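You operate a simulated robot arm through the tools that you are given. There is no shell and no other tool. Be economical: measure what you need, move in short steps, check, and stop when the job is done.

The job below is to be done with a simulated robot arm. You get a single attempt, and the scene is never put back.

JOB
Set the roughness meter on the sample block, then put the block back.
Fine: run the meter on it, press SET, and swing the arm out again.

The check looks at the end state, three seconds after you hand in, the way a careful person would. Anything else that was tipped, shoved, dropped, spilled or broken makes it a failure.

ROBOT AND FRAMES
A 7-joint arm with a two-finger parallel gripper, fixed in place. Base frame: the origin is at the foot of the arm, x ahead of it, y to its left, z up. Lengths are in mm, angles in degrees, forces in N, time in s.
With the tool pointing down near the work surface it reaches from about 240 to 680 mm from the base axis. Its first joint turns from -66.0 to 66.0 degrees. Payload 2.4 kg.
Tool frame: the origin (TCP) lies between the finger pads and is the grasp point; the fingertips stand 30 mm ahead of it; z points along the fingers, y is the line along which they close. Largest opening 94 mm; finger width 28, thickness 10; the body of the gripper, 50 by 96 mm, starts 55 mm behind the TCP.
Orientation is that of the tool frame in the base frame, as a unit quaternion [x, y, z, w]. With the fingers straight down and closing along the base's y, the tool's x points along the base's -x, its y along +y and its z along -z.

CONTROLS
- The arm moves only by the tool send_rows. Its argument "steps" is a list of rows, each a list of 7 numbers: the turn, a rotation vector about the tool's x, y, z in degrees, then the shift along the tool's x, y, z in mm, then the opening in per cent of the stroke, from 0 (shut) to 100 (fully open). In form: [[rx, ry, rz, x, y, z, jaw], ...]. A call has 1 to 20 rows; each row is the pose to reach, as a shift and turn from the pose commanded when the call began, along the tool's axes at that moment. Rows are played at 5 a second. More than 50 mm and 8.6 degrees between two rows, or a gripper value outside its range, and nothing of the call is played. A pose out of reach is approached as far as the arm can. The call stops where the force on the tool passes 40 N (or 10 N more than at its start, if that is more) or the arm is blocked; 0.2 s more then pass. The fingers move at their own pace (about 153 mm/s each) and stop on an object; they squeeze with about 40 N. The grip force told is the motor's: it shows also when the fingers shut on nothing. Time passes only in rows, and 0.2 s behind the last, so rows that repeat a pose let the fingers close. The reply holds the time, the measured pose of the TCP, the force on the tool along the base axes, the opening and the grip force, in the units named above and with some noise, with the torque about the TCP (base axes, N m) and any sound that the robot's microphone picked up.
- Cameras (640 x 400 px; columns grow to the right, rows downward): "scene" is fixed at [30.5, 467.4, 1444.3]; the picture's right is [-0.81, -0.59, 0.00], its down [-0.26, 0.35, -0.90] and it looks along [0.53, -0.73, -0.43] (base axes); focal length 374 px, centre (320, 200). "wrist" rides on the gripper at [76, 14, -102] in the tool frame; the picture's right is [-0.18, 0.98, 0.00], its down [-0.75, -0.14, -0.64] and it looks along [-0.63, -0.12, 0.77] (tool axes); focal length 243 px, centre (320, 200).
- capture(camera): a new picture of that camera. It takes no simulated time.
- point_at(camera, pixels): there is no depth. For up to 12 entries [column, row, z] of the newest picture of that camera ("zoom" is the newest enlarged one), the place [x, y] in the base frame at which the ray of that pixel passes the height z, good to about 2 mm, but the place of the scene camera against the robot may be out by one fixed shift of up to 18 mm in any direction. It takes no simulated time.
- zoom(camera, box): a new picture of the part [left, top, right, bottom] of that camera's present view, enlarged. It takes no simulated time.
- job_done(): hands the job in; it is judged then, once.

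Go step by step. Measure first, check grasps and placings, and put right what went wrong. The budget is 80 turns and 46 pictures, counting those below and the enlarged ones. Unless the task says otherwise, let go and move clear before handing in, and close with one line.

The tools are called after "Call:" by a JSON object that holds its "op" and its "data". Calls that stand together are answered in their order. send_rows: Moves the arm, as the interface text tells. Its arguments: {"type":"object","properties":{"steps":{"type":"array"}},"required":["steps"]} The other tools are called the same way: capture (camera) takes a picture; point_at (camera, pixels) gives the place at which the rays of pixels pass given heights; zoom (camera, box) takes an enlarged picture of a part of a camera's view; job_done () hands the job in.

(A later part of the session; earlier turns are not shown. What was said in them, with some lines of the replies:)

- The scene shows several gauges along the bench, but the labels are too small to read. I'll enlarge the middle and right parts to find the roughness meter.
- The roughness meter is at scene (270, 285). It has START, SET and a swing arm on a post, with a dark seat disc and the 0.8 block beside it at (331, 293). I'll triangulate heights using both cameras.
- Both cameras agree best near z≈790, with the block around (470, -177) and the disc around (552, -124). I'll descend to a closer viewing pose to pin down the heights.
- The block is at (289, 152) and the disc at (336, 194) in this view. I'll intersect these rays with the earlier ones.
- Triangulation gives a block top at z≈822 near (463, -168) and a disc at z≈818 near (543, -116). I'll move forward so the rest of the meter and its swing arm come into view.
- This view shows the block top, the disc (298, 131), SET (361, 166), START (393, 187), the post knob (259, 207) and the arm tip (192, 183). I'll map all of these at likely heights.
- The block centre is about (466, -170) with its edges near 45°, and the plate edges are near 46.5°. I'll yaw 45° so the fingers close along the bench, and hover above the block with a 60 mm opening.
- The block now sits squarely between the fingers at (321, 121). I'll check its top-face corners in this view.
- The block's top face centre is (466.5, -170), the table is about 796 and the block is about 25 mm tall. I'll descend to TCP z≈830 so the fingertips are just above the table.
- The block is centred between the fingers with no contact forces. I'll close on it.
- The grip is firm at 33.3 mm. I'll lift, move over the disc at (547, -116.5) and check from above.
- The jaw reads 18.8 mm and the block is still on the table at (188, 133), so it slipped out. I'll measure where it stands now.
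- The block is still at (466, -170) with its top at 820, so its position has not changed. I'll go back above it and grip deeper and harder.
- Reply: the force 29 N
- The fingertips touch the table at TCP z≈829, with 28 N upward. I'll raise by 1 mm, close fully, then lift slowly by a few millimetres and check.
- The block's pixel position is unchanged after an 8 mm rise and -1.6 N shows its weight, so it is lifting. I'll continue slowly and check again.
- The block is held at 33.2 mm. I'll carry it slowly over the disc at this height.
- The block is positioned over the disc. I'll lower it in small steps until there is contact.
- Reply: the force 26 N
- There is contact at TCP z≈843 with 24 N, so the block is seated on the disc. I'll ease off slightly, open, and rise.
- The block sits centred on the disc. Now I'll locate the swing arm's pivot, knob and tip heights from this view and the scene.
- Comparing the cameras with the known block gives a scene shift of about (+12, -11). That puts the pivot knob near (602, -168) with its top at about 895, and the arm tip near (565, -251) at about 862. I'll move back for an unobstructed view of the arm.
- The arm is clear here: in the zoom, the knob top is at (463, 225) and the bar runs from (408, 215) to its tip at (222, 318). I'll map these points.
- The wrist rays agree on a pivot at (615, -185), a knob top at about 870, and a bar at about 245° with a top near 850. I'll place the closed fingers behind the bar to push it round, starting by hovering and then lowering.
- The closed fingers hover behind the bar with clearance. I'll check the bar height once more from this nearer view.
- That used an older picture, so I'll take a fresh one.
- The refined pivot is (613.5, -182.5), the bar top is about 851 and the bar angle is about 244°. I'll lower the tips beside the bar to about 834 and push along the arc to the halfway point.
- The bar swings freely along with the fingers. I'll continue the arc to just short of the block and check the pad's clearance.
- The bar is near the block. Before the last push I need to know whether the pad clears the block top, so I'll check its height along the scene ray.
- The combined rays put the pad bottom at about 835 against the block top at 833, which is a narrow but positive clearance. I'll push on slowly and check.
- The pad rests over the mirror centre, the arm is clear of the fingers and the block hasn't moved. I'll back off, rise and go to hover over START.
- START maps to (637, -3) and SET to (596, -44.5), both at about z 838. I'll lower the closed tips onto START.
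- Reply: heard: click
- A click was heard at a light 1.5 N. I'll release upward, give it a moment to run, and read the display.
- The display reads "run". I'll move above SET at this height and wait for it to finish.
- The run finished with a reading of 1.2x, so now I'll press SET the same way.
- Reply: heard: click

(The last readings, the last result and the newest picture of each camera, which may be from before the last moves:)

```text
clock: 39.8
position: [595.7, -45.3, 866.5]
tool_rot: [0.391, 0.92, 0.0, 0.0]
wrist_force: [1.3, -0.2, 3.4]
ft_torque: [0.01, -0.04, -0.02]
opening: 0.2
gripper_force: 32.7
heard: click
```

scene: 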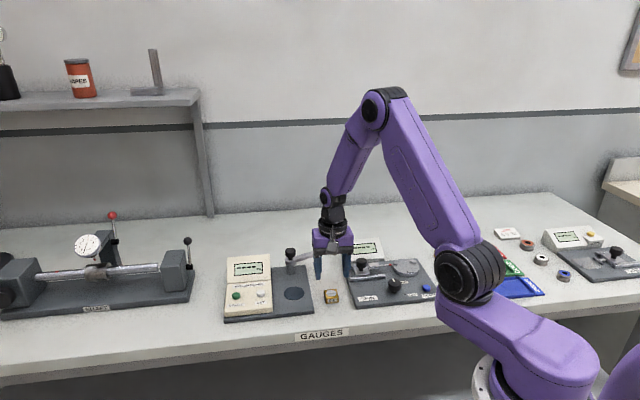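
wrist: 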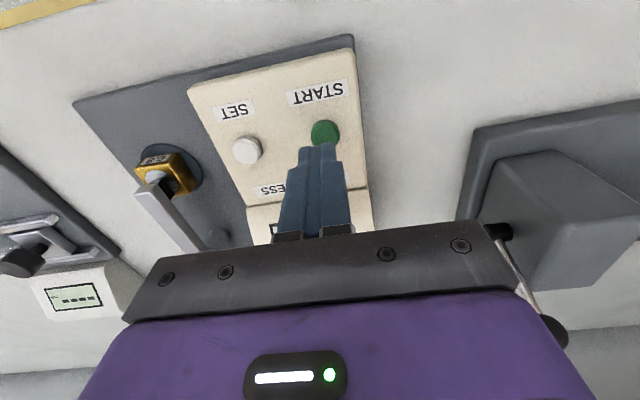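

SET clicked. I'll rise, move to hover beside the bar on the console side, and read the display.

Call:
{"op": "send_rows", "data": {"steps": [[0, 0, 0, 0, 0, -20, 0], [0, 0, 0, 0, 0, -50, 0], [0, 0, 0, -15, -12, -64, 0], [0, 0, 0, -35, -30, -64, 0], [0, 0, 0, -61, -52.6, -64, 0], [0, 0, 0, -61, -52.6, -64, 0], [0, 0, 0, -61, -52.6, -64, 0]]}}

Call:
{"op": "zoom", "data": {"camera": "scene", "box": [210, 230, 338, 310]}}

Call:
{"op": "capture", "data": {"camera": "wrist"}}

```text
clock: 41.4
position: [599.5, -125.3, 930.5]
tool_rot: [0.391, 0.921, 0.001, 0.0]
wrist_force: [0.7, -0.8, 0.1]
ft_torque: [0.0, 0.05, 0.0]
opening: 0.0
gripper_force: 32.8
```

```text
5.00 times, centred on (274, 270) of scene
```

zoom: 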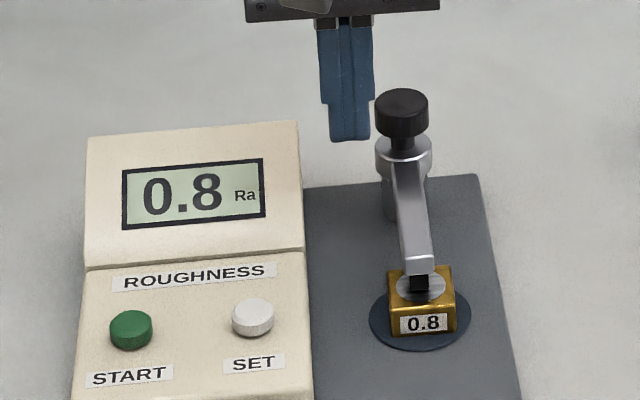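

```text
8 pictures are left
```

wrist: 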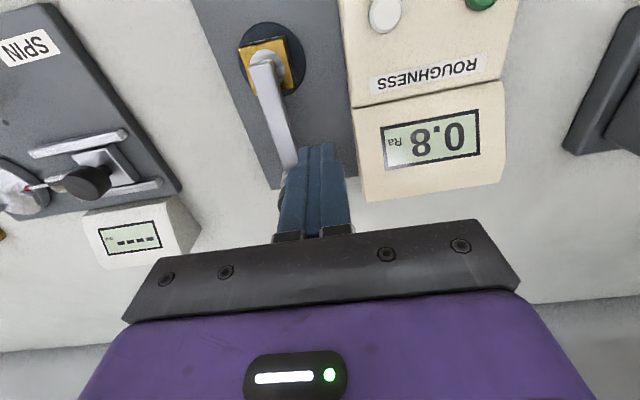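

The display shows 0.8, so the meter is set. I'll lower beside the bar with the tips at about 838, above the block top, and push it back out slowly.

Call:
{"op": "send_rows", "data": {"steps": [[0, 0, 0, 0, 0, 30, 0], [0, 0, 0, 0, 0, 62, 0], [0, 0, 0, 0, -7, 62, 0], [0, 0, 0, -0.7, -12.3, 62, 0], [0, 0, 0, 0.8, -15.6, 62, 0], [0, 0, 0, 1.9, -19, 62, 0], [0, 0, 0, 3, -22.7, 62, 0], [0, 0, 0, 3.7, -26.5, 62, 0], [0, 0, 0, 4.2, -34.7, 62, 0], [0, 0, 0, 3.2, -43.4, 62, 0], [0, 0, 0, 0.2, -52.3, 62, 0], [0, 0, 0, -4.4, -60.8, 62, 0], [0, 0, 0, -10.9, -68.6, 62, 0], [0, 0, 0, -19.3, -75, 62, 0], [0, 0, 0, -19.3, -75, 62, 0]]}}

Call:
{"op": "zoom", "data": {"camera": "scene", "box": [226, 230, 354, 310]}}

```text
clock: 44.6
position: [561.3, -190.2, 869.5]
tool_rot: [0.391, 0.92, 0.0, 0.0]
wrist_force: [0.9, 0.3, -0.1]
ft_torque: [0.0, 0.0, -0.01]
opening: 0.0
gripper_force: 33.0
```

```text
5.00 times, centred on (290, 270) of scene
```

zoom: 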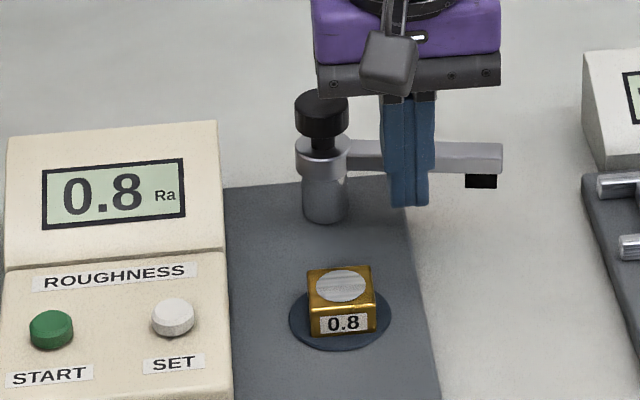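

The arm is swinging out cleanly. I'll finish the arc to the original angle, back off, rise and go above the block with the jaws open.

Call:
{"op": "send_rows", "data": {"steps": [[0, 0, 0, -5, -2.6, 0, 0], [0, 0, 0, -9.9, -4.8, 0, 0], [0, 0, 0, -14, -6.5, 0, 0], [0, 0, 0, -17.4, -8, 0, 0], [0, 0, 0, -21.5, -9, 0, 0], [0, 0, 0, -25.8, -10, 0, 0], [0, 0, 0, -25.8, -10, 0, 0], [0, 0, 0, -12, -8, 0, 0], [0, 0, 0, 0, -5, -10, 0], [0, 0, 0, 5, 0, -45, 0], [0, 0, 0, 20, 10, -65, 20], [0, 0, 0, 42, 28, -65, 50], [0, 0, 0, 61.9, 42.9, -65, 60], [0, 0, 0, 61.9, 42.9, -40, 60], [0, 0, 0, 61.9, 42.9, -40, 60]]}}

Call:
{"op": "capture", "data": {"camera": "wrist"}}

```text
clock: 47.8
position: [548.9, -117.1, 909.3]
tool_rot: [0.391, 0.92, 0.0, 0.001]
wrist_force: [-0.5, 0.3, 0.0]
ft_torque: [0.03, -0.02, -0.02]
opening: 56.5
gripper_force: 0.0
```

```text
6 pictures are left
```

wrist: 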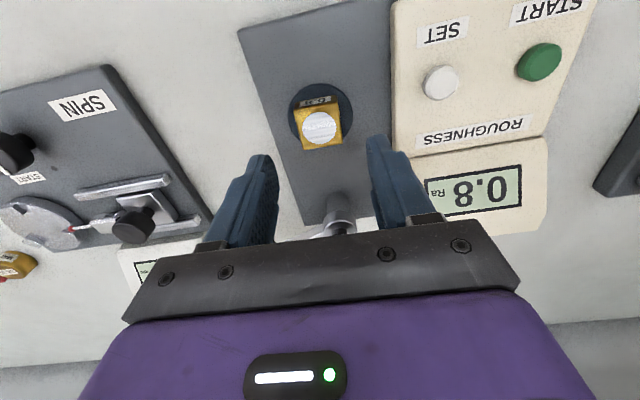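

Call:
{"op": "point_at", "data": {"camera": "wrist", "pixels": [[319, 127, 833], [295, 109, 833], [340, 103, 833], [342, 144, 833], [304, 150, 833]]}}

```text
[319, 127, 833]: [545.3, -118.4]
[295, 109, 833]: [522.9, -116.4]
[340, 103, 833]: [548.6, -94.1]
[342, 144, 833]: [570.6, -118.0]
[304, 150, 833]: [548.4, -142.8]
```

The block is unmoved at (546.5, -117.7). I'll lower to grip just above the plate, close fully and lift slowly.

Call:
{"op": "send_rows", "data": {"steps": [[0, 0, 0, 0.7, -1, 25, 60], [0, 0, 0, 0.7, -1, 45, 60], [0, 0, 0, 0.7, -1, 58, 60], [0, 0, 0, 0.7, -1, 63, 60], [0, 0, 0, 0.7, -1, 64.5, 60], [0, 0, 0, 0.7, -1, 64.5, 45], [0, 0, 0, 0.7, -1, 64.5, 15], [0, 0, 0, 0.7, -1, 64.5, 0], [0, 0, 0, 0.7, -1, 64.5, 0], [0, 0, 0, 0.7, -1, 64.5, 0], [0, 0, 0, 0.7, -1, 63, 0], [0, 0, 0, 0.7, -1, 61, 0], [0, 0, 0, 0.7, -1, 58, 0], [0, 0, 0, 0.7, -1, 54, 0], [0, 0, 0, 0.7, -1, 50, 0], [0, 0, 0, 0.7, -1, 46, 0], [0, 0, 0, 0.7, -1, 46, 0]]}}

```text
clock: 51.4
position: [546.6, -115.4, 864.3]
tool_rot: [0.391, 0.92, 0.0, -0.001]
wrist_force: [0.0, -0.1, -1.7]
ft_torque: [-0.02, 0.02, 0.03]
opening: 33.2
gripper_force: 40.2
```

The block is held at 33.2 mm with its weight showing. I'll carry it slowly back over its home at (466.5, -170).

Call:
{"op": "send_rows", "data": {"steps": [[0, 0, 0, 1, -5, 0, 0], [0, 0, 0, 3, -14, 0, 0], [0, 0, 0, 5, -24, 0, 0], [0, 0, -0.3, 7, -34, 0, 0], [0, 0, -0.6, 8.5, -44, 0, 0], [0, 0, -1, 10, -54, 0, 0], [0, 0, -1, 12, -64, 0, 0], [0, 0, -1, 14, -74, 0, 0], [0, 0, -1, 16, -84, 0, 0], [0, 0, -1, 17.4, -92, 0, 0], [0, 0, -1, 17.9, -95.1, 0, 0], [0, 0, -1, 17.9, -95.1, 0, 0], [0, 0, -1, 17.9, -95.1, 0, 0]]}}

```text
clock: 54.2
position: [466.1, -169.5, 863.0]
tool_rot: [0.383, 0.924, 0.0, 0.0]
wrist_force: [-0.1, 0.3, -2.2]
ft_torque: [0.01, 0.01, -0.03]
opening: 33.2
gripper_force: 40.1
```

The block is over its home with the grip still firm. I'll lower it to just above the table, then go down to contact.

Call:
{"op": "send_rows", "data": {"steps": [[0, 0, 0, 0, 0, 6, 0], [0, 0, 0, 0, 0, 14, 0], [0, 0, 0, 0, 0, 21, 0], [0, 0, 0, 0, 0, 26, 0], [0, 0, 0, 0, 0, 29, 0], [0, 0, 0, 0, 0, 31, 0], [0, 0, 0, 0, 0, 32, 0], [0, 0, 0, 0, 0, 33, 0], [0, 0, 0, 0, 0, 33, 0]]}}

```text
clock: 56.2
position: [466.8, -171.3, 830.7]
tool_rot: [0.383, 0.924, 0.001, 0.0]
wrist_force: [-3.6, 2.5, 15.2]
ft_torque: [0.03, 0.12, -0.02]
opening: 33.3
gripper_force: 40.2
```

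The block has touched down with 15 N. I'll ease off, release, rise straight up and inspect.

Call:
{"op": "send_rows", "data": {"steps": [[0, 0, 0, 0, 0, -0.5, 0], [0, 0, 0, 0, 0, -0.5, 45], [0, 0, 0, 0, 0, -0.5, 60], [0, 0, 0, 0, 0, -0.5, 60], [0, 0, 0, 0, 0, -12, 60], [0, 0, 0, 0, 0, -35, 60], [0, 0, 0, 0, 0, -70, 60], [0, 0, 0, 0, 0, -110, 60], [0, 0, 0, 20, 0, -150, 60], [0, 0, 0, 50, 0, -180, 60], [0, 0, 0, 50, 0, -180, 60]]}}

Call:
{"op": "capture", "data": {"camera": "wrist"}}

Call:
{"op": "zoom", "data": {"camera": "scene", "box": [210, 220, 370, 320]}}

```text
clock: 58.6
position: [431.4, -134.5, 1009.3]
tool_rot: [0.382, 0.924, -0.001, -0.001]
wrist_force: [0.3, -0.5, -0.2]
ft_torque: [0.01, 0.03, 0.05]
opening: 56.4
gripper_force: 0.0
```

```text
5 pictures are left
```

wrist: 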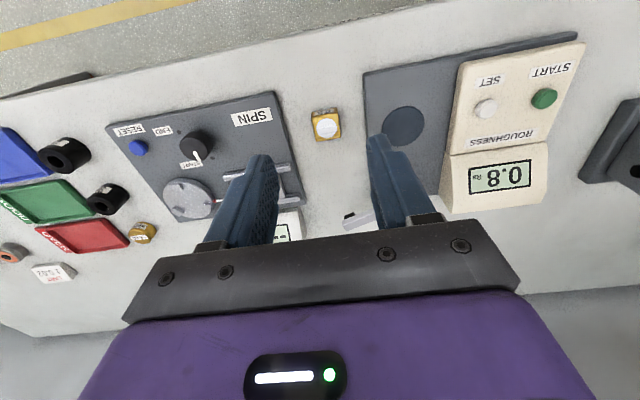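

```text
4.00 times, centred on (290, 270) of scene
```

zoom: 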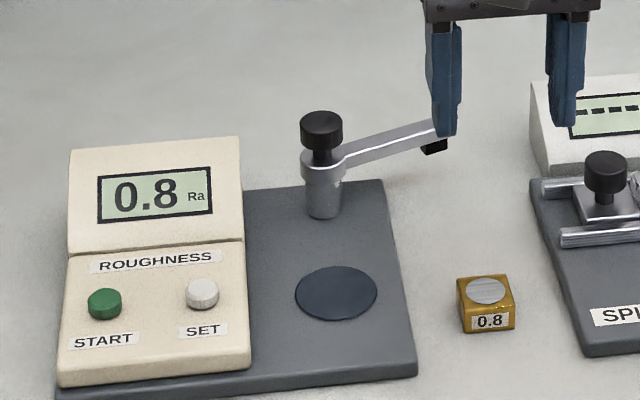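

Call:
{"op": "point_at", "data": {"camera": "wrist", "pixels": [[327, 128, 820]]}}

```text
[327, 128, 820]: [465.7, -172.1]
```

The block is back at (465.7, -172), within about 2 mm of where it began. The meter reads 0.8, the arm is back at its original angle, and the gripper is clear, so I'm handing in.

Call:
{"op": "job_done", "data": {}}

```text
The job is handed in.
```

The roughness meter is set on the 0.8 block and now reads 0.8 Ra; its arm is swung out again and the block is back within about 2 mm of where it started.
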